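You operate a simulated robot arm through the tools that you are given. There is no shell and no other tool. Be economical: measure what you need, move in short steps, check, and stop when the job is done.

Carry out the task below with a simulated robot arm. There is one attempt and no reset: what you move stays moved.

TASK
Screw the three bolts down in their holders.
Fine: each all the way down; then slide the loose white-banded holder over to the marking machine.
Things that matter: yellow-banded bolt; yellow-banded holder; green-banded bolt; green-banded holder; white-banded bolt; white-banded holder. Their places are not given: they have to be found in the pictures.

It is judged by the outcome, as a careful person would: the job done as asked, and still so three seconds after it is handed in. It fails if anything else is knocked over, pushed out of place, dropped, spilled or broken.

THE ROBOT
A 7-joint arm with a two-finger parallel gripper, fixed in place. Base frame: the origin is at the foot of the arm, x ahead of it, y to its left, z up; the work surface is at about z = 0. Lengths are in mm, angles in degrees, forces in N, time in s.
With the tool pointing down near the work surface it reaches from about 240 to 620 mm from the base axis. Its first joint turns from -66.0 to 66.0 degrees. Payload 2.6 kg.
Tool frame: the origin (TCP) lies between the finger pads and is the grasp point; the fingertips stand 30 mm ahead of it; z points along the fingers, y is the line along which they close. The gripper opens to 94 mm. The fingers are 28 mm wide and 10 mm thick; the gripper's body (50 by 96 mm) begins 55 mm behind the TCP.
Orientation is told as [roll, pitch, yaw] about the base's x, y, z axes, in that order, counted from this pose: with the fingers straight down and closing along the base's y, the tool's x points along the base's -x, its y along +y and its z along -z.

THE INTERFACE
- The arm moves only by the tool step_arm. Its argument "rows" is a list that holds one entry, the list of rows, each a list of 6 numbers: the shift along the tool's x, y, z in units of 20 mm (1.0 is 20 mm), then the turn, a rotation vector about the tool's x, y, z in units of 5 degrees (1.0 is 5 degrees). In form: [[[dx, dy, dz, ax, ay, az], ...]]. A call has 1 to 12 rows; each row shifts and turns the commanded pose from where the row before left it, along the tool's axes as they then stand. "fingers" is the closure in counts, from 0 (fully open) to 255 (shut), set as the call begins (left out, the last holds). A call with a number of a shift or a turn outside -1 to 1 is refused whole. A row lasts 0.2 s, in which the tool goes at most 50 mm and 8.6 degrees; a call with a longer step from one row to the next is refused whole, and so is a gripper value outside its range. A pose out of reach is approached as far as the arm can. The call stops where the force on the tool passes 70 N (or 10 N more than at its start, if that is more) or the arm is blocked; 0.2 s more then pass. The fingers move at their own pace (about 72 mm/s each) and stop on an object; they squeeze with about 38 N. The grip force told is the motor's: it shows also when the fingers shut on nothing. Time passes only in rows, and 0.2 s behind the last, so rows that do not move let the fingers close. It gives the time, the measured TCP pose, the force on the tool (base axes), the opening and the grip force at its end, in the units of the frame above (readings bear some noise).
- Cameras (640 x 400 px; columns grow to the right, rows downward): "scene" is fixed at [32.5, 427.5, 573.7]; the picture's right is [-0.80, -0.60, 0.00], its down [-0.27, 0.37, -0.89] and it looks along [0.53, -0.71, -0.46] (base axes); focal length 323 px, centre (320, 200). "wrist" rides on the gripper at [-37, 0, -58] in the tool frame; the picture's right is [0.00, -1.00, 0.00], its down [0.97, 0.00, -0.24] and it looks along [0.24, 0.00, 0.97] (tool axes); focal length 218 px, centre (320, 200).
- snapshot(camera): a new picture of that camera. No time passes.
- locate(camera, pixels): for up to 12 pixels [column, row] of the newest picture of that camera ("zoom" is the newest enlarged one), the place [x, y, z] in the base frame of the surface seen there, good to about 2 mm. No time passes.
- zoom(camera, box): a new picture of the part [left, top, right, bottom] of that camera's present view, enlarged. No time passes.
- job_done(): hands the job in; it is judged then, once.

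Work in short steps. Measure before you move; look again where a grasp or a placing could have gone wrong, and mend it. You have 80 turns and 38 pictures in all, the two below and enlarged ones among them. Open the gripper and draw the arm clear of the work before you hand the job in, unless the task says otherwise; then end with one line.

The tools are called after "Emit:" as name(argument=value, ...) on one line, values as JSON. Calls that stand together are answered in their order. step_arm: Moves the arm, as the interface text tells. Its arguments: {"type":"object","properties":{"rows":{"type":"array","items":{"type":"array","items":{"type":"array","items":{"type":"number"}}}},"fingers":{"type":"number"}},"required":["rows"]} The other tools are called the same way: snapshot (camera) takes a picture; locate (camera, pixels) gives the place of the surface under pixels of a picture; zoom (camera, box) takes an enlarged picture of a part of a camera's view; job_done () hands the job in.

At the start:

```text
clock: 0.0
tool_pos: [422.9, 31.1, 349.9]
ee_rot: [0.0, 0.1, 0.0]
contact_force: [-0.3, -0.4, -0.2]
gripper_width: 94.0
finger_force: 0.0
```

scene: 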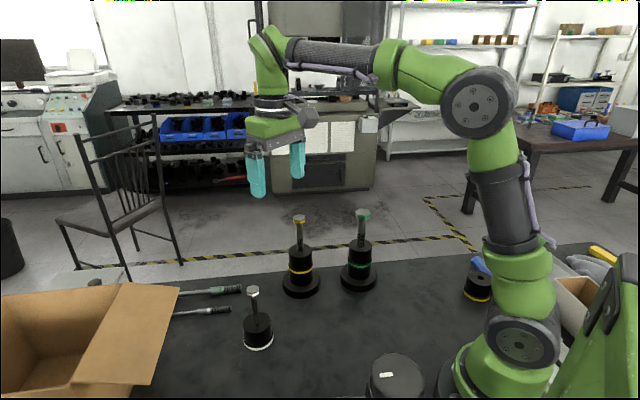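
wrist: 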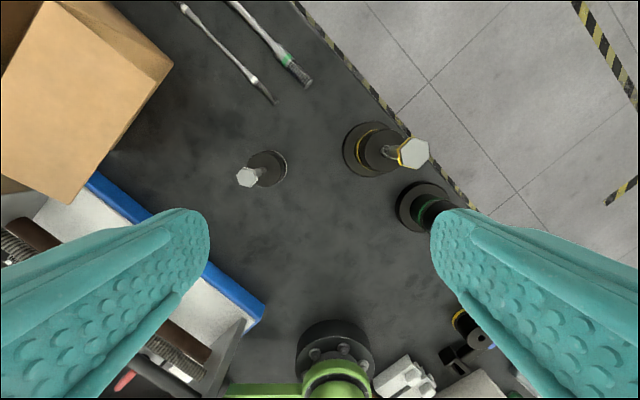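

I see three bolt holders: yellow near (300,260), green near (360,255), white near (257,325). I enlarge these and measure.

Emit:
zoom(camera="scene", box=[220, 190, 420, 360])

Emit:
locate(camera="scene", pixels=[[299, 217], [301, 251], [301, 272], [362, 213], [361, 245], [359, 268], [253, 290], [257, 318], [257, 338], [301, 290], [357, 286], [397, 370]])

Emit:
locate(camera="wrist", pixels=[[413, 152], [247, 177], [270, 165], [375, 150], [425, 205], [120, 200], [250, 300], [60, 240], [215, 290], [170, 350], [200, 255], [60, 100]])

```text
2.35 times, centred on (320, 275) of scene
```

zoom: 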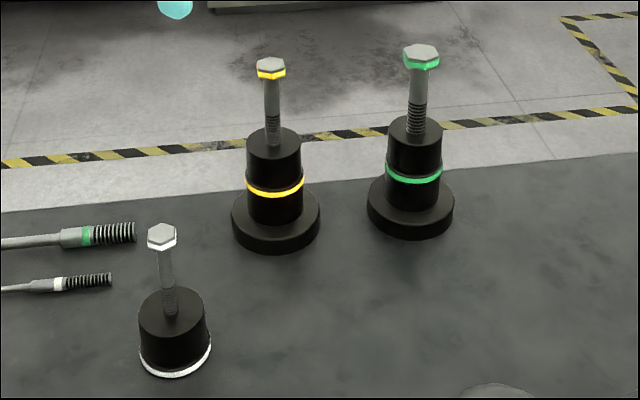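

```text
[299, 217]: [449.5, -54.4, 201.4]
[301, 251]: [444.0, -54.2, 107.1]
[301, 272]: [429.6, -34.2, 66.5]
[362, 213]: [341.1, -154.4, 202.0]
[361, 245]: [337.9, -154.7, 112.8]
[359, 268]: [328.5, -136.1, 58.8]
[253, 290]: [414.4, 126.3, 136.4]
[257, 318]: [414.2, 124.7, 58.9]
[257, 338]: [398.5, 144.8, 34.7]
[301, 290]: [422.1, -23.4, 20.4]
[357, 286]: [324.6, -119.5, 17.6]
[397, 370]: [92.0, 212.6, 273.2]
```

```text
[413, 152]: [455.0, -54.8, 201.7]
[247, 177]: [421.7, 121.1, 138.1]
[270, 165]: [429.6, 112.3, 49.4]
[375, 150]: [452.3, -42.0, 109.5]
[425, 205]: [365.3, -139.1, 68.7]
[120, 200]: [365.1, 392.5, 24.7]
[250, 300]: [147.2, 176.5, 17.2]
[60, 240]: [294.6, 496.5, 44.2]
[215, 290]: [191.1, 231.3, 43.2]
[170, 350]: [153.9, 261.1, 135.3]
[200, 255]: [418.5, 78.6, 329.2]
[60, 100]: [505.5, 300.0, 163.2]
```

The white bolt head is at about (418,123,138), yellow (452,-55,202), green (341,-155,202). Next I move left at this height to see the white holder and the machine.

Emit:
step_arm(rows=[[[0.1, 1, 0, 0, 0, 0], [0.1, 1, 0, 0, 0, 0], [0, 1, 0, 0, 0, 0], [0, 1, 0, 0, 0, 0], [0, 0.6, 0, 0, 0, 0], [0, 0, 0, 0, 0, 0]]])

Emit:
snapshot(camera="wrist")

Emit:
zoom(camera="scene", box=[235, 270, 285, 360])

```text
clock: 1.4
tool_pos: [418.8, 122.9, 350.8]
ee_rot: [0.0, 0.1, 0.0]
contact_force: [0.3, 0.1, 0.1]
gripper_width: 94.0
finger_force: 0.1
```

```text
34 pictures are left
```

wrist: 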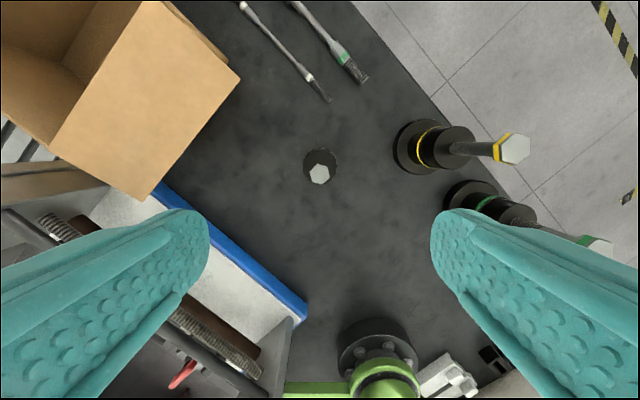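

```text
4.44 times, centred on (260, 315) of scene
```

zoom: 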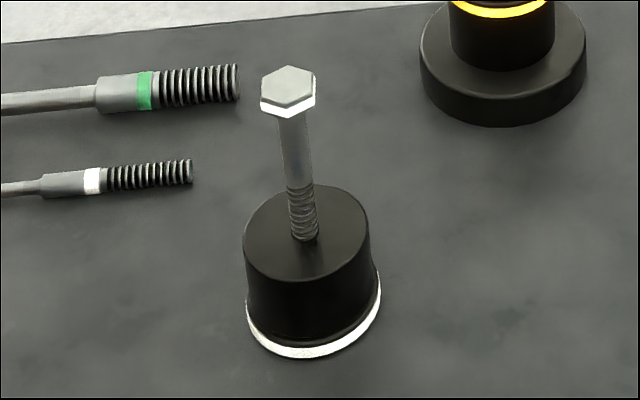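

I enlarge the threads to judge their handedness and pitch, and the machine.

Emit:
zoom(camera="scene", box=[248, 300, 268, 328])

Emit:
zoom(camera="scene", box=[285, 205, 385, 265])

Emit:
locate(camera="wrist", pixels=[[319, 175], [319, 155], [300, 312], [220, 240], [160, 190], [240, 290], [225, 350], [135, 205], [270, 300], [255, 370], [145, 190], [290, 330]])

```text
14.29 times, centred on (258, 314) of scene
```

zoom: 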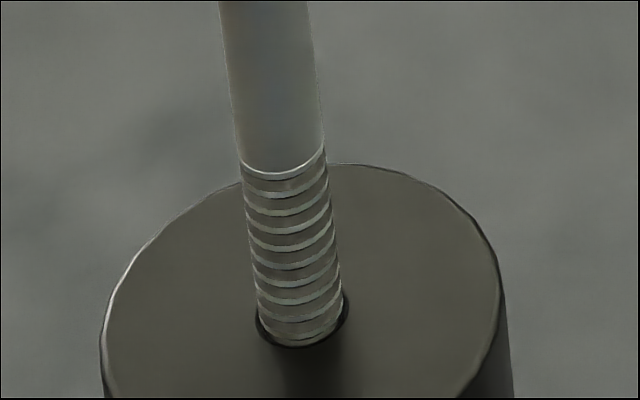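

```text
6.40 times, centred on (335, 235) of scene
```

zoom: 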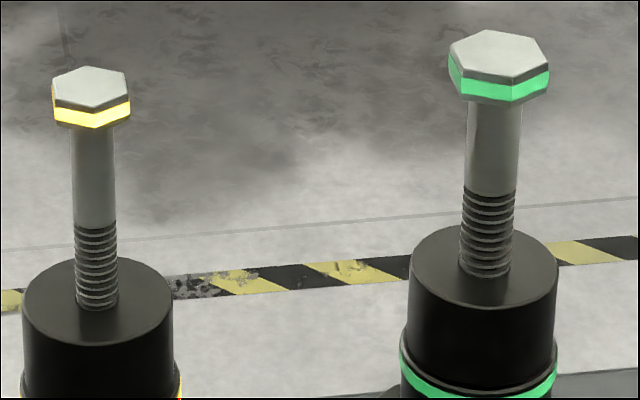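

```text
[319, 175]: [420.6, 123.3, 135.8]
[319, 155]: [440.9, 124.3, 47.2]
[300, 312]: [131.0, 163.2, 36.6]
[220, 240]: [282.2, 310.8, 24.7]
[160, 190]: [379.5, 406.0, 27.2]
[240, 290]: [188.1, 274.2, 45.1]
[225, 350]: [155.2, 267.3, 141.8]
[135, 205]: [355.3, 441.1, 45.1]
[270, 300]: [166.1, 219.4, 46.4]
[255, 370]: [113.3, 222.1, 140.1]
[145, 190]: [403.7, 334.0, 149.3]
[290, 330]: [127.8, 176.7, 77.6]
```

White's thread rises to the right (right-handed). I check yellow and green the same way.

Emit:
zoom(camera="scene", box=[290, 234, 314, 258])

Emit:
zoom(camera="scene", box=[350, 229, 374, 253])

Emit:
zoom(camera="wrist", box=[230, 0, 390, 110])

```text
16.00 times, centred on (302, 246) of scene
```

zoom: 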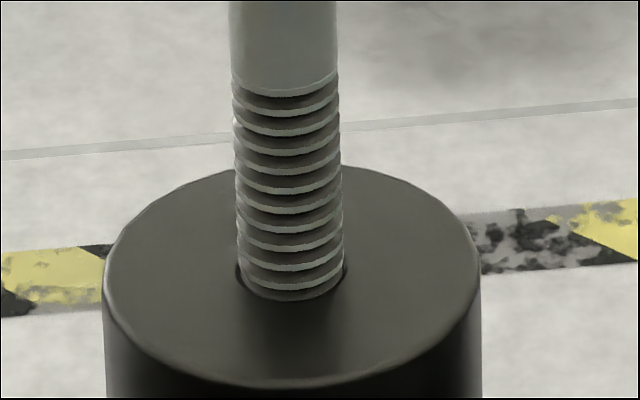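

```text
16.00 times, centred on (362, 241) of scene
```

zoom: 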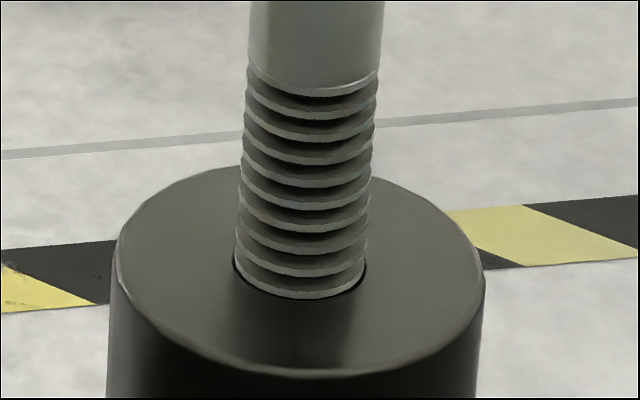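

```text
3.64 times, centred on (310, 55) of wrist
```

zoom: 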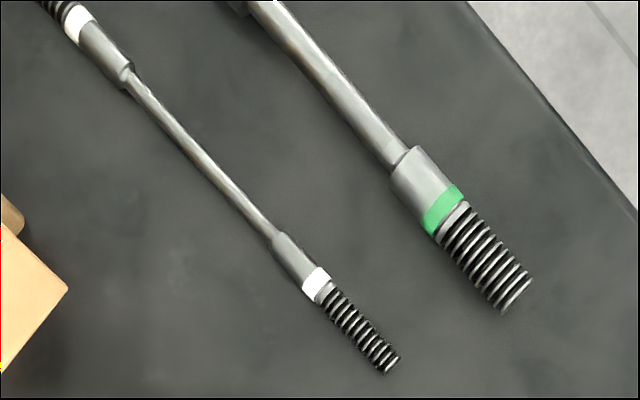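

All three threads look right-handed (clockwise from above tightens). I look at the white head's hex orientation from above.

Emit:
zoom(camera="wrist", box=[290, 140, 350, 190])

Emit:
zoom(camera="wrist", box=[0, 150, 320, 400])

```text
8.00 times, centred on (320, 165) of wrist
```

zoom: 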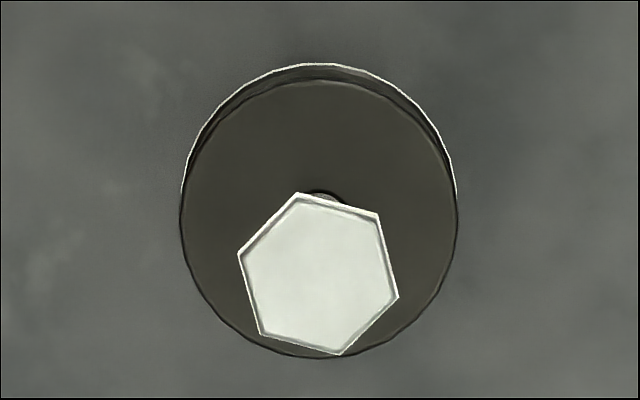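

```text
1.60 times, centred on (160, 275) of wrist
```

zoom: 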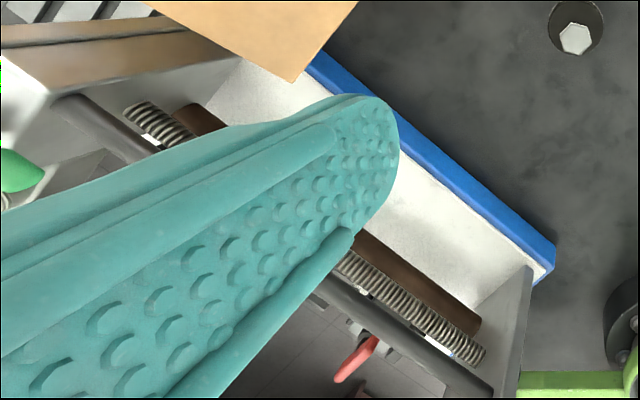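

White bolt axis is at about (421.6,123), head ~25 mm across corners, with a flat normal about 14° CCW of the closing line. I turn CCW to yaw ≈ 134° (14+120) up high, to have range for tightening.

Emit:
step_arm(rows=[[[-0.145, 0, 0, 0, 0, -1], [0, 0, 0, 0, 0, -1], [0, 0, 0, 0, 0, -1], [0, 0, 0, 0, 0, -1], [0, 0, 0, 0, 0, -1], [0, 0, 0, 0, 0, -1], [0, 0, 0, 0, 0, -1], [0, 0, 0, 0, 0, -1], [0, 0, 0, 0, 0, -1], [0, 0, 0, 0, 0, -1], [0, 0, 0, 0, 0, -1], [0, 0, 0, 0, 0, -1]]])

Emit:
step_arm(rows=[[[0, 0, 0, 0, 0, -1], [0, 0, 0, 0, 0, -1], [0, 0, 0, 0, 0, -1], [0, 0, 0, 0, 0, -1], [0, 0, 0, 0, 0, -1], [0, 0, 0, 0, 0, -1], [0, 0, 0, 0, 0, -1], [0, 0, 0, 0, 0, -1], [0, 0, 0, 0, 0, -1], [0, 0, 0, 0, 0, -1], [0, 0, 0, 0, 0, -1], [0, 0, 0, 0, 0, -1]]])

Emit:
step_arm(rows=[[[0, 0, 0, 0, 0, -1], [0, 0, 0, 0, 0, -1], [0, 0, 0, 0, 0, -0.8], [0, 0, 0, 0, 0, 0]]])

```text
clock: 4.0
tool_pos: [420.7, 124.1, 349.7]
ee_rot: [0.0, 0.1, 60.1]
contact_force: [-0.4, -0.2, 0.2]
gripper_width: 93.9
finger_force: 0.0
```

```text
clock: 6.6
tool_pos: [421.8, 123.4, 350.7]
ee_rot: [0.0, 0.0, 120.0]
contact_force: [-0.4, -0.8, -1.2]
gripper_width: 94.1
finger_force: 0.2
```

```text
clock: 7.6
tool_pos: [420.6, 123.6, 349.6]
ee_rot: [0.0, 0.0, 134.1]
contact_force: [-0.3, 0.7, -0.1]
gripper_width: 94.0
finger_force: 0.0
```

Yaw 134° reached. I descend to TCP z ≈ 155 (tips ≈ 125, 12 below the head top), then close.

Emit:
step_arm(rows=[[[0, 0, 1, 0, 0, 0], [0, 0, 1, 0, 0, 0], [0, 0, 1, 0, 0, 0], [0, 0, 1, 0, 0, 0], [0, 0, 1, 0, 0, 0], [0, 0, 1, 0, 0, 0], [0, 0, 1, 0, 0, 0], [0, 0, 1, 0, 0, 0], [0, 0, 1, 0, 0, 0], [0, 0, 0.75, 0, 0, 0], [0, 0, 0, 0, 0, 0]]])

Emit:
snapshot(camera="scene")

Emit:
snapshot(camera="wrist")

```text
clock: 10.0
tool_pos: [421.1, 123.4, 155.9]
ee_rot: [-0.1, 0.0, 134.0]
contact_force: [0.1, -0.5, -0.3]
gripper_width: 94.0
finger_force: 0.1
```

```text
25 pictures are left
```

scene: 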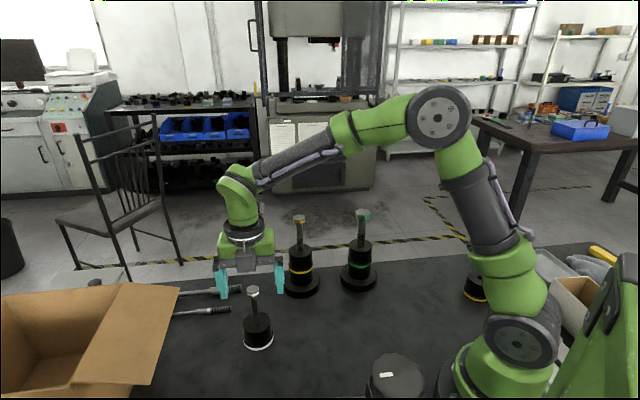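

```text
24 pictures are left
```

wrist: 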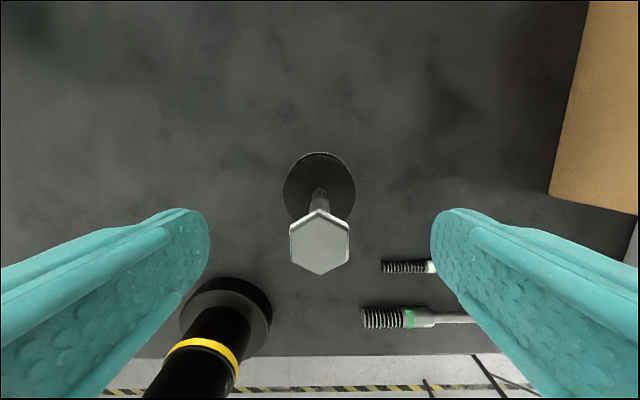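

Head is centred between the fingers and flats are aligned. I close and turn 60° clockwise with no descent, to read the effect.

Emit:
step_arm(rows=[[[0, 0, 0, 0, 0, 0], [0, 0, 0, 0, 0, 0], [0, 0, 0, 0, 0, 0], [0, 0, 0, 0, 0, 0], [0, 0, 0, 0, 0, 0]]], fingers=255)

Emit:
step_arm(rows=[[[0, 0, 0, 0, 0, 1], [0, 0, 0, 0, 0, 1], [0, 0, 0, 0, 0, 1], [0, 0, 0, 0, 0, 1], [0, 0, 0, 0, 0, 1], [0, 0, 0, 0, 0, 1], [0, 0, 0, 0, 0, 1], [0, 0, 0, 0, 0, 1], [0, 0, 0, 0, 0, 1], [0, 0, 0, 0, 0, 1], [0, 0, 0, 0, 0, 1], [0, 0, 0, 0, 0, 1]]])

Emit:
zoom(camera="scene", box=[225, 260, 289, 360])

```text
clock: 11.2
tool_pos: [420.5, 123.5, 154.6]
ee_rot: [0.0, 0.0, 134.1]
contact_force: [-1.8, -1.7, 0.6]
gripper_width: 21.3
finger_force: 38.4
```

```text
clock: 13.8
tool_pos: [420.9, 122.9, 154.9]
ee_rot: [0.0, -0.1, 73.9]
contact_force: [-1.1, 0.5, -8.3]
gripper_width: 21.2
finger_force: 38.0
```

```text
4.00 times, centred on (257, 310) of scene
```

zoom: 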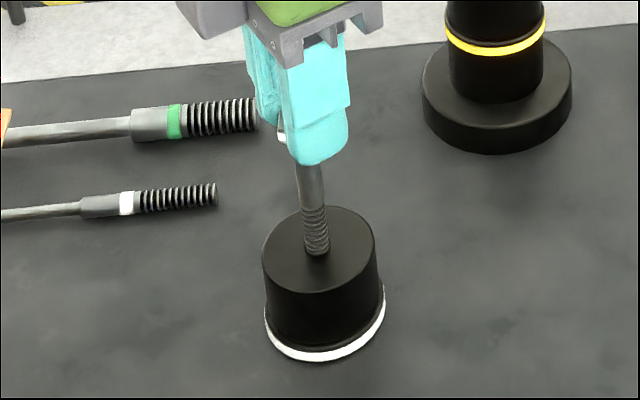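

Fz −8 N: the bolt draws the tool downward, so clockwise is right. I continue with descent (pitch guess 4 mm/turn) and watch the force.

Emit:
step_arm(rows=[[[0, 0, 0.006, 0, 0, 1], [0, 0, 0.006, 0, 0, 1], [0, 0, 0.006, 0, 0, 1], [0, 0, 0.006, 0, 0, 1], [0, 0, 0.006, 0, 0, 1], [0, 0, 0.006, 0, 0, 1], [0, 0, 0.006, 0, 0, 1], [0, 0, 0.006, 0, 0, 1], [0, 0, 0.006, 0, 0, 1], [0, 0, 0.006, 0, 0, 1], [0, 0, 0.006, 0, 0, 1], [0, 0, 0.006, 0, 0, 1]]])

Emit:
step_arm(rows=[[[0, 0, 0.003, 0, 0, 1], [0, 0, 0.003, 0, 0, 1], [0, 0, 0.003, 0, 0, 1], [0, 0, 0.003, 0, 0, 1], [0, 0, 0.003, 0, 0, 1], [0, 0, 0.003, 0, 0, 1], [0, 0, 0.003, 0, 0, 1], [0, 0, 0.003, 0, 0, 1], [0, 0, 0.003, 0, 0, 1], [0, 0, 0.003, 0, 0, 1], [0, 0, 0.003, 0, 0, 1], [0, 0, 0.003, 0, 0, 1]]])

Emit:
step_arm(rows=[[[0, 0, 0.003, 0, 0, 1], [0, 0, 0.003, 0, 0, 1], [0, 0, 0.003, 0, 0, 1], [0, 0, 0.003, 0, 0, 1], [0, 0, 0.003, 0, 0, 1], [0, 0, 0.003, 0, 0, 1], [0, 0, 0.003, 0, 0, 1], [0, 0, 0.003, 0, 0, 1], [0, 0, 0.003, 0, 0, 1], [0, 0, 0.003, 0, 0, 1], [0, 0, 0.003, 0, 0, 1], [0, 0, 0.003, 0, 0, 1]]])

Emit:
zoom(camera="scene", box=[225, 260, 289, 360])

```text
clock: 16.4
tool_pos: [422.1, 123.7, 153.8]
ee_rot: [-0.1, -0.1, 13.8]
contact_force: [-0.8, 1.0, -6.0]
gripper_width: 21.1
finger_force: 37.9
```

```text
clock: 19.0
tool_pos: [421.2, 123.7, 152.0]
ee_rot: [0.0, 0.1, -46.1]
contact_force: [-0.7, -1.0, -4.2]
gripper_width: 20.9
finger_force: 37.8
```

```text
clock: 21.6
tool_pos: [421.6, 122.9, 150.3]
ee_rot: [0.0, 0.0, -106.1]
contact_force: [0.6, -0.8, -5.5]
gripper_width: 21.2
finger_force: 38.1
```

```text
4.00 times, centred on (257, 310) of scene
```

zoom: 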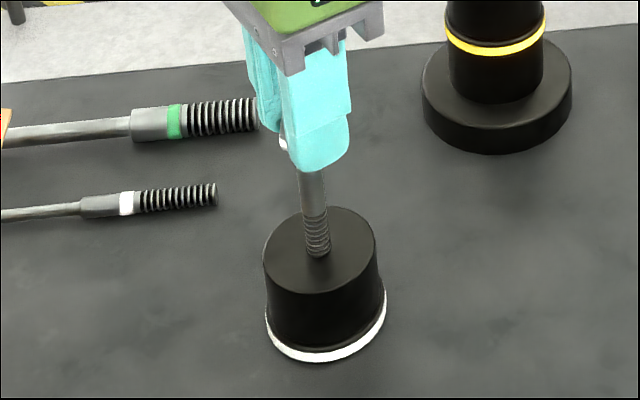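

The bolt has dropped ~5 mm in 240° (pitch ≈ 7 mm), Fz mild. I try another 60° to find out the wrist's range.

Emit:
step_arm(rows=[[[0, 0, 0.006, 0, 0, 1], [0, 0, 0.006, 0, 0, 1], [0, 0, 0.006, 0, 0, 1], [0, 0, 0.006, 0, 0, 1], [0, 0, 0.006, 0, 0, 1], [0, 0, 0.006, 0, 0, 1], [0, 0, 0.006, 0, 0, 1], [0, 0, 0.006, 0, 0, 1], [0, 0, 0.006, 0, 0, 1], [0, 0, 0.006, 0, 0, 1], [0, 0, 0.006, 0, 0, 1], [0, 0, 0.006, 0, 0, 1]]])

```text
clock: 24.2
tool_pos: [420.9, 123.7, 150.7]
ee_rot: [0.0, 0.0, -166.2]
contact_force: [1.4, 1.8, -5.7]
gripper_width: 21.2
finger_force: 38.2
```

−166° is reached without trouble. I try one more 60°.

Emit:
step_arm(rows=[[[0, 0, 0.006, 0, 0, 1], [0, 0, 0.006, 0, 0, 1], [0, 0, 0.006, 0, 0, 1], [0, 0, 0.006, 0, 0, 1], [0, 0, 0.006, 0, 0, 1], [0, 0, 0.006, 0, 0, 1], [0, 0, 0.006, 0, 0, 1], [0, 0, 0.006, 0, 0, 1], [0, 0, 0.006, 0, 0, 1], [0, 0, 0.006, 0, 0, 1], [0, 0, 0.006, 0, 0, 1], [0, 0, 0.006, 0, 0, 1]]])

```text
clock: 26.8
tool_pos: [432.1, 117.8, 148.8]
ee_rot: [-0.1, -0.2, 134.0]
contact_force: [-2.8, 3.1, 7.6]
gripper_width: 21.2
finger_force: 38.1
out of reach, approached as far as the arm can: row 11, 12
```

The range ended there and the position drifted ~12 mm. I look before continuing.

Emit:
zoom(camera="scene", box=[225, 260, 289, 360])

```text
4.00 times, centred on (257, 310) of scene
```

zoom: 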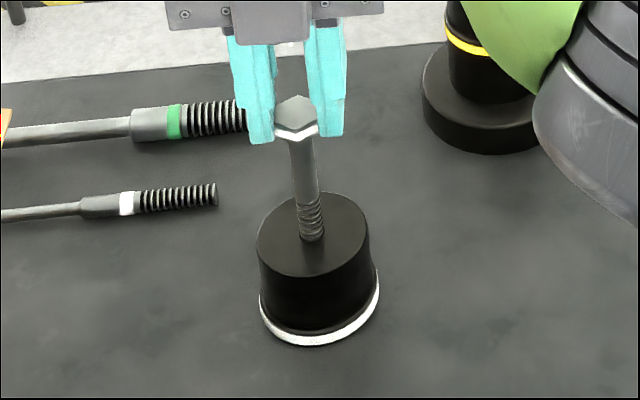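

Emit:
snapshot(camera="scene")

```text
20 pictures are left
```

scene: 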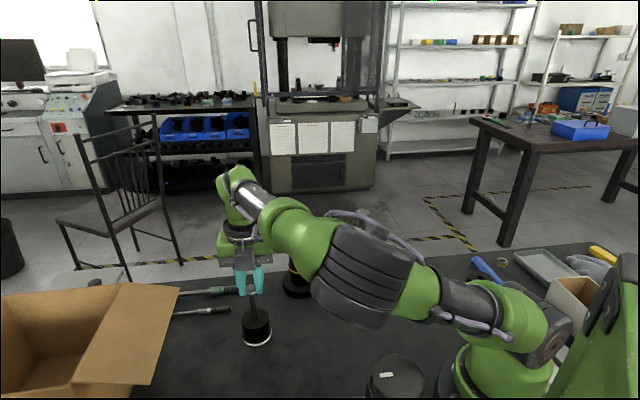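

The elbow swung out low near the other holders. I open the fingers and turn back 60° so the arm returns to its earlier shape.

Emit:
step_arm(rows=[[[0, 0, 0, 0, 0, 0], [0, 0, 0, 0, 0, 0], [0, 0, 0, 0, 0, 0], [0, 0, 0, 0, 0, 0]]], fingers=0)

Emit:
step_arm(rows=[[[0, 0, 0, 0, 0, -1], [0, 0, 0, 0, 0, -1], [0, 0, 0, 0, 0, -1], [0, 0, 0, 0, 0, -1], [0, 0, 0, 0, 0, -1], [0, 0, 0, 0, 0, -1], [0, 0, 0, 0, 0, -1], [0, 0, 0, 0, 0, -1], [0, 0, 0, 0, 0, -1], [0, 0, 0, 0, 0, -1], [0, 0, 0, 0, 0, -1], [0, 0, 0, 0, 0, -1]]])

Emit:
snapshot(camera="scene")

```text
clock: 27.8
tool_pos: [432.2, 117.3, 148.5]
ee_rot: [0.2, -0.2, 134.0]
contact_force: [-0.9, -0.7, 0.5]
gripper_width: 93.9
finger_force: 0.0
```

```text
clock: 30.4
tool_pos: [431.4, 118.2, 148.6]
ee_rot: [0.1, 0.0, -165.9]
contact_force: [0.3, -0.8, -0.1]
gripper_width: 94.0
finger_force: 0.1
```

```text
19 pictures are left
```

scene: 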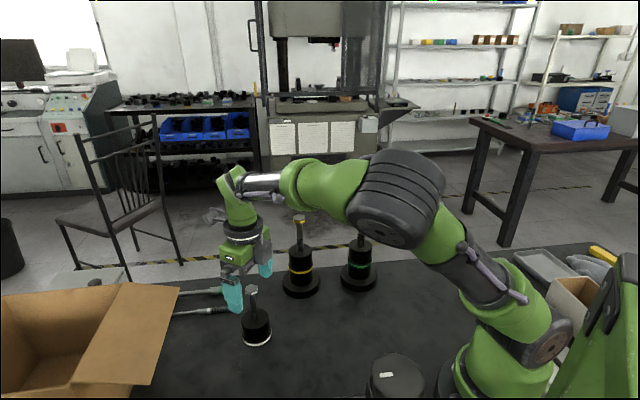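

Yellow and green still stand; the elbow lifts back. I turn back CCW 300° to yaw 134, then regrip.

Emit:
step_arm(rows=[[[0, 0, 0, 0, 0, -1], [0, 0, 0, 0, 0, -1], [0, 0, 0, 0, 0, -1], [0, 0, 0, 0, 0, -1], [0, 0, 0, 0, 0, -1], [0, 0, 0, 0, 0, -1], [0, 0, 0, 0, 0, -1], [0, 0, 0, 0, 0, -1], [0, 0, 0, 0, 0, -1], [0, 0, 0, 0, 0, -1], [0, 0, 0, 0, 0, -1], [0, 0, 0, 0, 0, -1]]])

Emit:
step_arm(rows=[[[0, 0, 0, 0, 0, -1], [0, 0, 0, 0, 0, -1], [0, 0, 0, 0, 0, -1], [0, 0, 0, 0, 0, -1], [0, 0, 0, 0, 0, -1], [0, 0, 0, 0, 0, -1], [0, 0, 0, 0, 0, -1], [0, 0, 0, 0, 0, -1], [0, 0, 0, 0, 0, -1], [0, 0, 0, 0, 0, -1], [0, 0, 0, 0, 0, -1], [0, 0, 0, 0, 0, -1]]])

Emit:
step_arm(rows=[[[0, 0, 0, 0, 0, -1], [0, 0, 0, 0, 0, -1], [0, 0, 0, 0, 0, -1], [0, 0, 0, 0, 0, -1], [0, 0, 0, 0, 0, -1], [0, 0, 0, 0, 0, -1], [0, 0, 0, 0, 0, -1], [0, 0, 0, 0, 0, -1], [0, 0, 0, 0, 0, -1], [0, 0, 0, 0, 0, -1], [0, 0, 0, 0, 0, -1], [0, 0, 0, 0, 0, -1]]])

Emit:
step_arm(rows=[[[0, 0, 0, 0, 0, -1], [0, 0, 0, 0, 0, -1], [0, 0, 0, 0, 0, -1], [0, 0, 0, 0, 0, -1], [0, 0, 0, 0, 0, -1], [0, 0, 0, 0, 0, -1], [0, 0, 0, 0, 0, -1], [0, 0, 0, 0, 0, -1], [0, 0, 0, 0, 0, -1], [0, 0, 0, 0, 0, -1], [0, 0, 0, 0, 0, -1], [0, 0, 0, 0, 0, -1]]])

Emit:
step_arm(rows=[[[0, 0, 0, 0, 0, -1], [0, 0, 0, 0, 0, -1], [0, 0, 0, 0, 0, -1], [0, 0, 0, 0, 0, -1], [0, 0, 0, 0, 0, -1], [0, 0, 0, 0, 0, -1], [0, 0, 0, 0, 0, -1], [0, 0, 0, 0, 0, -1], [0, 0, 0, 0, 0, -1], [0, 0, 0, 0, 0, -1], [0, 0, 0, 0, 0, -1], [0, 0, 0, 0, 0, -1]]])

Emit:
snapshot(camera="wrist")

Emit:
snapshot(camera="scene")

```text
clock: 33.0
tool_pos: [432.9, 117.5, 147.7]
ee_rot: [-0.1, -0.1, -106.0]
contact_force: [-0.3, 0.2, 0.1]
gripper_width: 94.0
finger_force: 0.1
```

```text
clock: 35.6
tool_pos: [431.7, 117.8, 149.4]
ee_rot: [0.0, 0.0, -45.8]
contact_force: [-0.1, 0.7, -0.6]
gripper_width: 94.1
finger_force: 0.0
```

```text
clock: 38.2
tool_pos: [431.1, 117.9, 149.0]
ee_rot: [0.0, 0.1, 14.1]
contact_force: [0.1, 0.5, 0.1]
gripper_width: 94.0
finger_force: 0.0
```

```text
clock: 40.8
tool_pos: [431.1, 117.7, 148.8]
ee_rot: [0.1, 0.1, 74.2]
contact_force: [-0.9, -0.4, -0.2]
gripper_width: 94.2
finger_force: 0.1
```

```text
clock: 43.4
tool_pos: [432.7, 117.8, 148.1]
ee_rot: [0.0, 0.1, 134.0]
contact_force: [-0.3, -0.2, 0.1]
gripper_width: 94.1
finger_force: 0.0
```

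```text
18 pictures are left
```

wrist: 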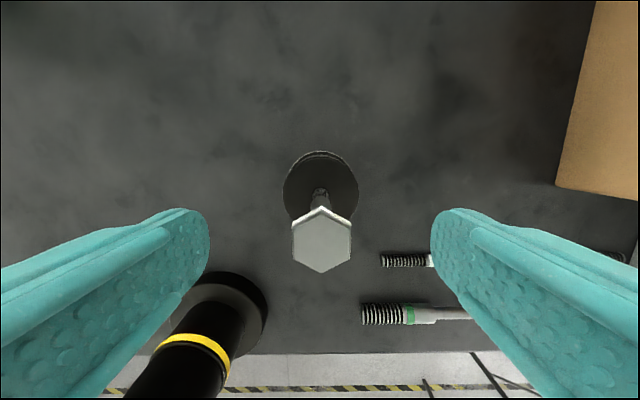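

```text
17 pictures are left
```

scene: 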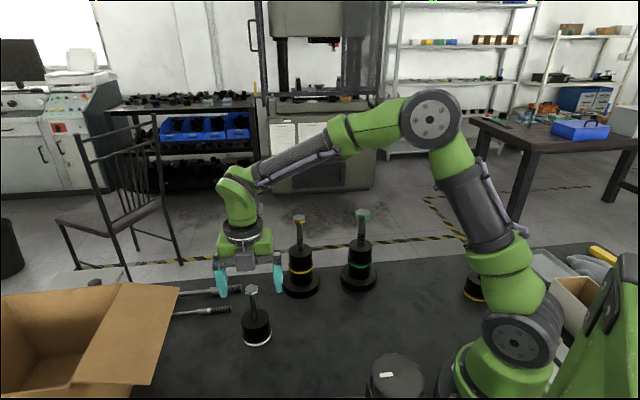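

Head is aligned again, holder stands at about (432,118). I measure heights now to get the pitch.

Emit:
locate(camera="wrist", pixels=[[321, 242], [310, 178], [302, 195], [340, 190], [350, 175]])

Emit:
locate(camera="scene", pixels=[[252, 287], [252, 290], [265, 318], [245, 318], [255, 311]])

```text
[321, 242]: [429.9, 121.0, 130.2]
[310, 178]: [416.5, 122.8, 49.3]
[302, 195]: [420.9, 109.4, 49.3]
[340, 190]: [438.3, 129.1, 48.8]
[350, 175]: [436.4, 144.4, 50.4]
```

```text
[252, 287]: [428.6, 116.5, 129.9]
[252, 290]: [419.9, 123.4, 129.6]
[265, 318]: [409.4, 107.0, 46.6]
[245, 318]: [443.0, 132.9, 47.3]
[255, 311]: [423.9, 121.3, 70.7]
```

Top at 130, so ≈7 mm per turn. I run a cycle: grip, turn 220° with following descent, release, return 220°.

Emit:
step_arm(rows=[[[0, 0, 0, 0, 0, 0], [0, 0, 0, 0, 0, 0], [0, 0, 0, 0, 0, 0], [0, 0, 0, 0, 0, 0], [0, 0, 0.005, 0, 0, 1], [0, 0, 0.005, 0, 0, 1], [0, 0, 0.005, 0, 0, 1], [0, 0, 0.005, 0, 0, 1], [0, 0, 0.005, 0, 0, 1], [0, 0, 0.005, 0, 0, 1], [0, 0, 0.005, 0, 0, 1], [0, 0, 0.005, 0, 0, 1]]], fingers=255)

Emit:
step_arm(rows=[[[0, 0, 0.005, 0, 0, 1], [0, 0, 0.005, 0, 0, 1], [0, 0, 0.005, 0, 0, 1], [0, 0, 0.005, 0, 0, 1], [0, 0, 0.005, 0, 0, 1], [0, 0, 0.005, 0, 0, 1], [0, 0, 0.005, 0, 0, 1], [0, 0, 0.005, 0, 0, 1], [0, 0, 0.005, 0, 0, 1], [0, 0, 0.005, 0, 0, 1], [0, 0, 0.005, 0, 0, 1], [0, 0, 0.005, 0, 0, 1]]])

Emit:
step_arm(rows=[[[0, 0, 0.005, 0, 0, 1], [0, 0, 0.005, 0, 0, 1], [0, 0, 0.005, 0, 0, 1], [0, 0, 0.005, 0, 0, 1], [0, 0, 0.005, 0, 0, 1], [0, 0, 0.005, 0, 0, 1], [0, 0, 0.005, 0, 0, 1], [0, 0, 0.005, 0, 0, 1], [0, 0, 0.005, 0, 0, 1], [0, 0, 0.005, 0, 0, 1], [0, 0, 0.005, 0, 0, 1], [0, 0, 0.005, 0, 0, 1]]])

Emit:
step_arm(rows=[[[0, 0, 0.005, 0, 0, 1], [0, 0, 0.005, 0, 0, 1], [0, 0, 0.005, 0, 0, 1], [0, 0, 0.005, 0, 0, 1], [0, 0, 0.005, 0, 0, 1], [0, 0, 0.005, 0, 0, 1], [0, 0, 0.005, 0, 0, 1], [0, 0, 0.005, 0, 0, 1], [0, 0, 0.005, 0, 0, 1], [0, 0, 0.005, 0, 0, 1], [0, 0, 0.005, 0, 0, 1], [0, 0, 0.005, 0, 0, 1]]])

Emit:
step_arm(rows=[[[0, 0, 0, 0, 0, 0], [0, 0, 0, 0, 0, 0], [0, 0, 0, 0, 0, 0], [0, 0, 0, 0, 0, 0], [0, 0, 0, 0, 0, -1], [0, 0, 0, 0, 0, -1], [0, 0, 0, 0, 0, -1], [0, 0, 0, 0, 0, -1], [0, 0, 0, 0, 0, -1], [0, 0, 0, 0, 0, -1], [0, 0, 0, 0, 0, -1], [0, 0, 0, 0, 0, -1]]], fingers=0)

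Emit:
step_arm(rows=[[[0, 0, 0, 0, 0, -1], [0, 0, 0, 0, 0, -1], [0, 0, 0, 0, 0, -1], [0, 0, 0, 0, 0, -1], [0, 0, 0, 0, 0, -1], [0, 0, 0, 0, 0, -1], [0, 0, 0, 0, 0, -1], [0, 0, 0, 0, 0, -1], [0, 0, 0, 0, 0, -1], [0, 0, 0, 0, 0, -1], [0, 0, 0, 0, 0, -1], [0, 0, 0, 0, 0, -1]]])

Emit:
step_arm(rows=[[[0, 0, 0, 0, 0, -1], [0, 0, 0, 0, 0, -1], [0, 0, 0, 0, 0, -1], [0, 0, 0, 0, 0, -1], [0, 0, 0, 0, 0, -1], [0, 0, 0, 0, 0, -1], [0, 0, 0, 0, 0, -1], [0, 0, 0, 0, 0, -1], [0, 0, 0, 0, 0, -1], [0, 0, 0, 0, 0, -1], [0, 0, 0, 0, 0, -1], [0, 0, 0, 0, 0, -1]]])

Emit:
step_arm(rows=[[[0, 0, 0, 0, 0, -1], [0, 0, 0, 0, 0, -1], [0, 0, 0, 0, 0, -1], [0, 0, 0, 0, 0, -1], [0, 0, 0, 0, 0, -1], [0, 0, 0, 0, 0, -1], [0, 0, 0, 0, 0, -1], [0, 0, 0, 0, 0, -1], [0, 0, 0, 0, 0, -1], [0, 0, 0, 0, 0, -1], [0, 0, 0, 0, 0, -1], [0, 0, 0, 0, 0, -1]]])

Emit:
zoom(camera="scene", box=[236, 280, 276, 350])

```text
clock: 46.0
tool_pos: [429.9, 117.3, 147.7]
ee_rot: [0.0, 0.0, 93.8]
contact_force: [-0.9, -1.0, -5.6]
gripper_width: 21.3
finger_force: 38.2
```

```text
clock: 48.6
tool_pos: [430.7, 117.9, 146.7]
ee_rot: [0.0, 0.0, 33.9]
contact_force: [-0.4, 0.4, -4.4]
gripper_width: 21.3
finger_force: 37.9
```

```text
clock: 51.2
tool_pos: [431.3, 117.3, 145.0]
ee_rot: [-0.1, 0.0, -26.1]
contact_force: [0.0, -0.8, -5.1]
gripper_width: 21.4
finger_force: 38.4
```

```text
clock: 53.8
tool_pos: [431.2, 118.5, 144.1]
ee_rot: [0.0, 0.0, -86.0]
contact_force: [-1.4, 0.3, -5.9]
gripper_width: 20.9
finger_force: 38.2
```

```text
clock: 56.4
tool_pos: [431.4, 117.8, 144.7]
ee_rot: [0.0, 0.1, -45.9]
contact_force: [-0.8, -0.5, -0.4]
gripper_width: 94.1
finger_force: 0.0
```

```text
clock: 59.0
tool_pos: [431.3, 117.3, 143.8]
ee_rot: [0.0, 0.1, 14.1]
contact_force: [-0.2, -1.3, 0.0]
gripper_width: 93.9
finger_force: 0.1
```

```text
clock: 61.6
tool_pos: [432.9, 118.9, 145.5]
ee_rot: [0.0, 0.0, 74.1]
contact_force: [-0.7, 0.3, -0.1]
gripper_width: 94.0
finger_force: 0.1
```

```text
clock: 64.2
tool_pos: [431.9, 116.8, 143.5]
ee_rot: [-0.1, -0.1, 134.0]
contact_force: [0.4, 0.4, 0.4]
gripper_width: 94.0
finger_force: 0.0
```

```text
5.71 times, centred on (256, 315) of scene
```

zoom: 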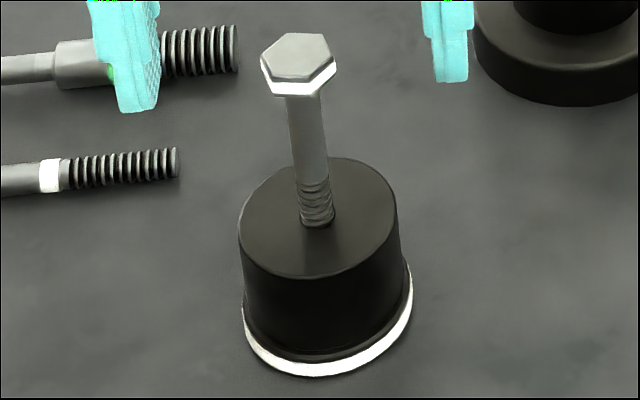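

The cycle works: 40 px (~16 mm) of thread is left above the holder. I run two more cycles.

Emit:
step_arm(rows=[[[0, 0, 0, 0, 0, 0], [0, 0, 0, 0, 0, 0], [0, 0, 0, 0, 0, 0], [0, 0, 0, 0, 0, 0], [0, 0, 0.005, 0, 0, 1], [0, 0, 0.005, 0, 0, 1], [0, 0, 0.005, 0, 0, 1], [0, 0, 0.005, 0, 0, 1], [0, 0, 0.005, 0, 0, 1], [0, 0, 0.005, 0, 0, 1], [0, 0, 0.005, 0, 0, 1], [0, 0, 0.005, 0, 0, 1]]], fingers=255)

Emit:
step_arm(rows=[[[0, 0, 0.005, 0, 0, 1], [0, 0, 0.005, 0, 0, 1], [0, 0, 0.005, 0, 0, 1], [0, 0, 0.005, 0, 0, 1], [0, 0, 0.005, 0, 0, 1], [0, 0, 0.005, 0, 0, 1], [0, 0, 0.005, 0, 0, 1], [0, 0, 0.005, 0, 0, 1], [0, 0, 0.005, 0, 0, 1], [0, 0, 0.005, 0, 0, 1], [0, 0, 0.005, 0, 0, 1], [0, 0, 0.005, 0, 0, 1]]])

Emit:
step_arm(rows=[[[0, 0, 0.005, 0, 0, 1], [0, 0, 0.005, 0, 0, 1], [0, 0, 0.005, 0, 0, 1], [0, 0, 0.005, 0, 0, 1], [0, 0, 0.005, 0, 0, 1], [0, 0, 0.005, 0, 0, 1], [0, 0, 0.005, 0, 0, 1], [0, 0, 0.005, 0, 0, 1], [0, 0, 0.005, 0, 0, 1], [0, 0, 0.005, 0, 0, 1], [0, 0, 0.005, 0, 0, 1], [0, 0, 0.005, 0, 0, 1]]])

Emit:
step_arm(rows=[[[0, 0, 0.005, 0, 0, 1], [0, 0, 0.005, 0, 0, 1], [0, 0, 0.005, 0, 0, 1], [0, 0, 0.005, 0, 0, 1], [0, 0, 0.005, 0, 0, 1], [0, 0, 0.005, 0, 0, 1], [0, 0, 0.005, 0, 0, 1], [0, 0, 0.005, 0, 0, 1], [0, 0, 0.005, 0, 0, 1], [0, 0, 0.005, 0, 0, 1], [0, 0, 0.005, 0, 0, 1], [0, 0, 0.005, 0, 0, 1]]])

Emit:
step_arm(rows=[[[0, 0, 0, 0, 0, 0], [0, 0, 0, 0, 0, 0], [0, 0, 0, 0, 0, 0], [0, 0, 0, 0, 0, 0], [0, 0, 0, 0, 0, -1], [0, 0, 0, 0, 0, -1], [0, 0, 0, 0, 0, -1], [0, 0, 0, 0, 0, -1], [0, 0, 0, 0, 0, -1], [0, 0, 0, 0, 0, -1], [0, 0, 0, 0, 0, -1], [0, 0, 0, 0, 0, -1]]], fingers=0)

Emit:
step_arm(rows=[[[0, 0, 0, 0, 0, -1], [0, 0, 0, 0, 0, -1], [0, 0, 0, 0, 0, -1], [0, 0, 0, 0, 0, -1], [0, 0, 0, 0, 0, -1], [0, 0, 0, 0, 0, -1], [0, 0, 0, 0, 0, -1], [0, 0, 0, 0, 0, -1], [0, 0, 0, 0, 0, -1], [0, 0, 0, 0, 0, -1], [0, 0, 0, 0, 0, -1], [0, 0, 0, 0, 0, -1]]])

Emit:
step_arm(rows=[[[0, 0, 0, 0, 0, -1], [0, 0, 0, 0, 0, -1], [0, 0, 0, 0, 0, -1], [0, 0, 0, 0, 0, -1], [0, 0, 0, 0, 0, -1], [0, 0, 0, 0, 0, -1], [0, 0, 0, 0, 0, -1], [0, 0, 0, 0, 0, -1], [0, 0, 0, 0, 0, -1], [0, 0, 0, 0, 0, -1], [0, 0, 0, 0, 0, -1], [0, 0, 0, 0, 0, -1]]])

Emit:
step_arm(rows=[[[0, 0, 0, 0, 0, -1], [0, 0, 0, 0, 0, -1], [0, 0, 0, 0, 0, -1], [0, 0, 0, 0, 0, -1], [0, 0, 0, 0, 0, -1], [0, 0, 0, 0, 0, -1], [0, 0, 0, 0, 0, -1], [0, 0, 0, 0, 0, -1], [0, 0, 0, 0, 0, -1], [0, 0, 0, 0, 0, -1], [0, 0, 0, 0, 0, -1], [0, 0, 0, 0, 0, -1]]])

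Emit:
step_arm(rows=[[[0, 0, 0, 0, 0, 0], [0, 0, 0, 0, 0, 0], [0, 0, 0, 0, 0, 0], [0, 0, 0, 0, 0, 0], [0, 0, 0.005, 0, 0, 1], [0, 0, 0.005, 0, 0, 1], [0, 0, 0.005, 0, 0, 1], [0, 0, 0.005, 0, 0, 1], [0, 0, 0.005, 0, 0, 1], [0, 0, 0.005, 0, 0, 1], [0, 0, 0.005, 0, 0, 1], [0, 0, 0.005, 0, 0, 1]]], fingers=255)

Emit:
step_arm(rows=[[[0, 0, 0.005, 0, 0, 1], [0, 0, 0.005, 0, 0, 1], [0, 0, 0.005, 0, 0, 1], [0, 0, 0.005, 0, 0, 1], [0, 0, 0.005, 0, 0, 1], [0, 0, 0.005, 0, 0, 1], [0, 0, 0.005, 0, 0, 1], [0, 0, 0.005, 0, 0, 1], [0, 0, 0.005, 0, 0, 1], [0, 0, 0.005, 0, 0, 1], [0, 0, 0.005, 0, 0, 1], [0, 0, 0.005, 0, 0, 1]]])

Emit:
step_arm(rows=[[[0, 0, 0.005, 0, 0, 1], [0, 0, 0.005, 0, 0, 1], [0, 0, 0.005, 0, 0, 1], [0, 0, 0.005, 0, 0, 1], [0, 0, 0.005, 0, 0, 1], [0, 0, 0.005, 0, 0, 1], [0, 0, 0.005, 0, 0, 1], [0, 0, 0.005, 0, 0, 1], [0, 0, 0.005, 0, 0, 1], [0, 0, 0.005, 0, 0, 1], [0, 0, 0.005, 0, 0, 1], [0, 0, 0.005, 0, 0, 1]]])

Emit:
step_arm(rows=[[[0, 0, 0.005, 0, 0, 1], [0, 0, 0.005, 0, 0, 1], [0, 0, 0.005, 0, 0, 1], [0, 0, 0.005, 0, 0, 1], [0, 0, 0.005, 0, 0, 1], [0, 0, 0.005, 0, 0, 1], [0, 0, 0.005, 0, 0, 1], [0, 0, 0.005, 0, 0, 1], [0, 0, 0.005, 0, 0, 1], [0, 0, 0.005, 0, 0, 1], [0, 0, 0.005, 0, 0, 1], [0, 0, 0.005, 0, 0, 1]]])

Emit:
step_arm(rows=[[[0, 0, 0, 0, 0, 0], [0, 0, 0, 0, 0, 0], [0, 0, 0, 0, 0, 0], [0, 0, 0, 0, 0, 0], [0, 0, 0, 0, 0, -1], [0, 0, 0, 0, 0, -1], [0, 0, 0, 0, 0, -1], [0, 0, 0, 0, 0, -1], [0, 0, 0, 0, 0, -1], [0, 0, 0, 0, 0, -1], [0, 0, 0, 0, 0, -1], [0, 0, 0, 0, 0, -1]]], fingers=0)

Emit:
step_arm(rows=[[[0, 0, 0, 0, 0, -1], [0, 0, 0, 0, 0, -1], [0, 0, 0, 0, 0, -1], [0, 0, 0, 0, 0, -1], [0, 0, 0, 0, 0, -1], [0, 0, 0, 0, 0, -1], [0, 0, 0, 0, 0, -1], [0, 0, 0, 0, 0, -1], [0, 0, 0, 0, 0, -1], [0, 0, 0, 0, 0, -1], [0, 0, 0, 0, 0, -1], [0, 0, 0, 0, 0, -1]]])

Emit:
step_arm(rows=[[[0, 0, 0, 0, 0, -1], [0, 0, 0, 0, 0, -1], [0, 0, 0, 0, 0, -1], [0, 0, 0, 0, 0, -1], [0, 0, 0, 0, 0, -1], [0, 0, 0, 0, 0, -1], [0, 0, 0, 0, 0, -1], [0, 0, 0, 0, 0, -1], [0, 0, 0, 0, 0, -1], [0, 0, 0, 0, 0, -1], [0, 0, 0, 0, 0, -1], [0, 0, 0, 0, 0, -1]]])

Emit:
step_arm(rows=[[[0, 0, 0, 0, 0, -1], [0, 0, 0, 0, 0, -1], [0, 0, 0, 0, 0, -1], [0, 0, 0, 0, 0, -1], [0, 0, 0, 0, 0, -1], [0, 0, 0, 0, 0, -1], [0, 0, 0, 0, 0, -1], [0, 0, 0, 0, 0, -1], [0, 0, 0, 0, 0, -1], [0, 0, 0, 0, 0, -1], [0, 0, 0, 0, 0, -1], [0, 0, 0, 0, 0, -1]]])

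Emit:
zoom(camera="scene", box=[236, 280, 276, 350])

```text
clock: 66.8
tool_pos: [430.8, 117.1, 142.0]
ee_rot: [0.2, 0.0, 93.8]
contact_force: [0.0, 0.2, -8.3]
gripper_width: 23.7
finger_force: 38.1
```

```text
clock: 69.4
tool_pos: [430.8, 117.1, 141.4]
ee_rot: [0.0, 0.1, 33.9]
contact_force: [0.4, 0.9, -3.9]
gripper_width: 23.9
finger_force: 38.3
```

```text
clock: 72.0
tool_pos: [430.9, 117.6, 141.6]
ee_rot: [0.1, 0.0, -26.1]
contact_force: [-0.9, -1.1, 6.1]
gripper_width: 23.5
finger_force: 38.0
```

```text
clock: 74.6
tool_pos: [430.4, 118.2, 139.7]
ee_rot: [0.0, 0.0, -86.1]
contact_force: [-0.7, -0.5, 14.3]
gripper_width: 24.1
finger_force: 37.6
```

```text
clock: 77.2
tool_pos: [430.1, 118.0, 139.3]
ee_rot: [-0.1, 0.0, -45.8]
contact_force: [0.8, 0.7, -0.6]
gripper_width: 93.8
finger_force: 0.0
```

```text
clock: 79.8
tool_pos: [431.1, 118.0, 139.5]
ee_rot: [-0.1, -0.1, 14.1]
contact_force: [-0.4, 0.7, -0.1]
gripper_width: 93.7
finger_force: 0.1
```

```text
clock: 82.4
tool_pos: [431.4, 117.5, 139.7]
ee_rot: [0.0, 0.0, 74.0]
contact_force: [-0.2, -0.3, -0.4]
gripper_width: 94.1
finger_force: 0.1
```

```text
clock: 85.0
tool_pos: [431.6, 116.7, 138.7]
ee_rot: [-0.1, 0.0, 134.1]
contact_force: [-0.1, 0.3, 0.2]
gripper_width: 94.0
finger_force: 0.0
```

```text
clock: 87.6
tool_pos: [432.3, 118.0, 139.0]
ee_rot: [-0.1, 0.0, 93.9]
contact_force: [1.4, 0.7, 7.9]
gripper_width: 21.3
finger_force: 38.5
```

```text
clock: 90.2
tool_pos: [430.7, 117.5, 137.6]
ee_rot: [0.0, -0.2, 33.9]
contact_force: [1.1, 0.2, 21.0]
gripper_width: 21.6
finger_force: 38.4
```

```text
clock: 92.8
tool_pos: [432.4, 116.9, 137.0]
ee_rot: [0.0, 0.0, -26.1]
contact_force: [0.4, -0.5, 20.1]
gripper_width: 21.3
finger_force: 37.8
```

```text
clock: 95.4
tool_pos: [430.7, 118.5, 136.0]
ee_rot: [0.1, 0.0, -86.1]
contact_force: [-0.2, -0.2, 19.9]
gripper_width: 21.2
finger_force: 38.0
```

```text
clock: 98.0
tool_pos: [431.2, 117.1, 134.2]
ee_rot: [-0.1, -0.1, -45.9]
contact_force: [-0.2, -0.5, 0.1]
gripper_width: 94.1
finger_force: 0.2
```

```text
clock: 100.6
tool_pos: [431.5, 116.3, 136.4]
ee_rot: [0.1, 0.0, 14.0]
contact_force: [-0.1, -0.4, 0.5]
gripper_width: 94.0
finger_force: 0.0
```

```text
clock: 103.2
tool_pos: [431.6, 117.8, 135.6]
ee_rot: [0.0, 0.0, 74.0]
contact_force: [0.8, -0.8, 0.5]
gripper_width: 93.8
finger_force: 0.0
```

```text
clock: 105.8
tool_pos: [432.0, 117.8, 136.6]
ee_rot: [0.0, 0.0, 134.3]
contact_force: [0.4, 0.3, -0.2]
gripper_width: 94.2
finger_force: 0.0
```

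```text
5.71 times, centred on (256, 315) of scene
```

zoom: 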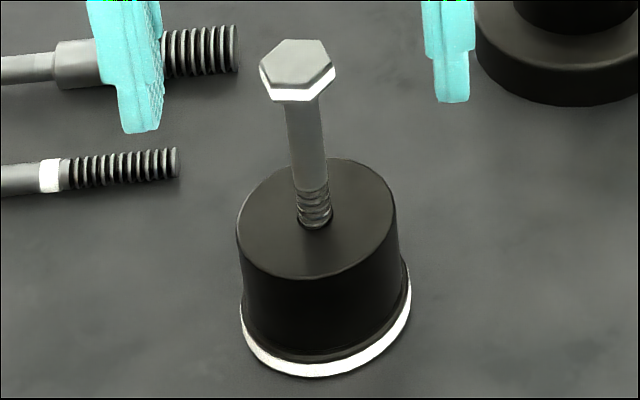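

In the last cycle the tool pushed +20 N and the bolt stopped going down: it may have bottomed (and my 220° return left the hex misaligned; I must return in multiples of 60°). I measure.

Emit:
snapshot(camera="wrist")

Emit:
locate(camera="zoom", pixels=[[298, 65], [285, 55], [310, 80], [290, 200], [260, 230], [350, 240], [313, 205]])

Emit:
locate(camera="wrist", pixels=[[321, 242], [310, 230], [310, 178], [340, 185]])

```text
14 pictures are left
```

wrist: 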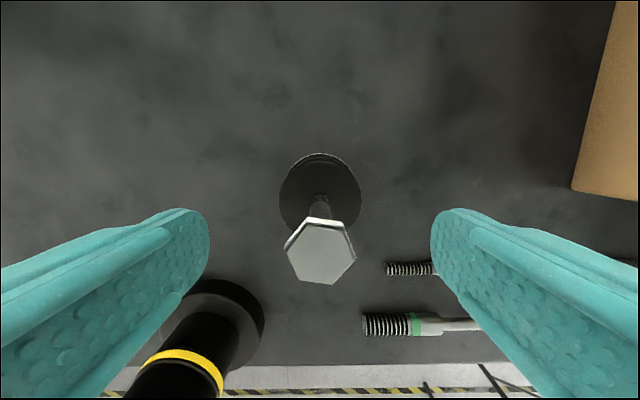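

```text
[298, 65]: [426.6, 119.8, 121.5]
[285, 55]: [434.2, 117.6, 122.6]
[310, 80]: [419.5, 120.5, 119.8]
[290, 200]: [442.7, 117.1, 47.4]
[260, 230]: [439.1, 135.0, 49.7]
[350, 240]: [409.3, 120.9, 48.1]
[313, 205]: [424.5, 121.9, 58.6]
```

```text
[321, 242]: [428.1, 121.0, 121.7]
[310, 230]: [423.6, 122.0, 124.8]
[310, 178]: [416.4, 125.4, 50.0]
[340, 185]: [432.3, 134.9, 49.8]
```

Head top is now ≈122.5 (14.5 mm down from 137). I test whether it is bottomed: regrip aligned at yaw 94 and turn 120° with no descent, watching Fz.

Emit:
step_arm(rows=[[[0, 0, 0, 0, 0, 1], [0, 0, 0, 0, 0, 1], [0, 0, 0, 0, 0, 1], [0, 0, 0, 0, 0, 1], [0, 0, 0, 0, 0, 1], [0, 0, 0, 0, 0, 1], [0, 0, 0, 0, 0, 1], [0, 0, 0, 0, 0, 1]]])

Emit:
step_arm(rows=[[[0, 0, 0, 0, 0, 0], [0, 0, 0, 0, 0, 0], [0, 0, 0, 0, 0, 0], [0, 0, 0, 0, 0, 0], [0, 0, 0, 0, 0, 0]]], fingers=255)

Emit:
step_arm(rows=[[[0, 0, 0, 0, 0, 1], [0, 0, 0, 0, 0, 1], [0, 0, 0, 0, 0, 1], [0, 0, 0, 0, 0, 1], [0, 0, 0, 0, 0, 1], [0, 0, 0, 0, 0, 1], [0, 0, 0, 0, 0, 1], [0, 0, 0, 0, 0, 1], [0, 0, 0, 0, 0, 1], [0, 0, 0, 0, 0, 1], [0, 0, 0, 0, 0, 1], [0, 0, 0, 0, 0, 1]]])

Emit:
step_arm(rows=[[[0, 0, 0, 0, 0, 1], [0, 0, 0, 0, 0, 1], [0, 0, 0, 0, 0, 1], [0, 0, 0, 0, 0, 1], [0, 0, 0, 0, 0, 1], [0, 0, 0, 0, 0, 1], [0, 0, 0, 0, 0, 1], [0, 0, 0, 0, 0, 1], [0, 0, 0, 0, 0, 1], [0, 0, 0, 0, 0, 1], [0, 0, 0, 0, 0, 1], [0, 0, 0, 0, 0, 1]]])

```text
clock: 107.6
tool_pos: [431.4, 117.8, 135.6]
ee_rot: [-0.1, 0.0, 93.9]
contact_force: [0.3, 0.2, 0.0]
gripper_width: 94.2
finger_force: 0.1
```

```text
clock: 108.8
tool_pos: [430.7, 117.8, 135.1]
ee_rot: [0.0, -0.1, 94.0]
contact_force: [1.3, -0.3, -0.2]
gripper_width: 21.0
finger_force: 38.3
```

```text
clock: 111.4
tool_pos: [432.1, 117.0, 135.1]
ee_rot: [-0.1, 0.0, 33.9]
contact_force: [0.1, -0.7, 5.1]
gripper_width: 20.9
finger_force: 38.1
```

```text
clock: 114.0
tool_pos: [431.2, 117.0, 136.4]
ee_rot: [0.0, 0.0, -26.0]
contact_force: [-0.1, 0.1, 7.0]
gripper_width: 21.0
finger_force: 38.2
```

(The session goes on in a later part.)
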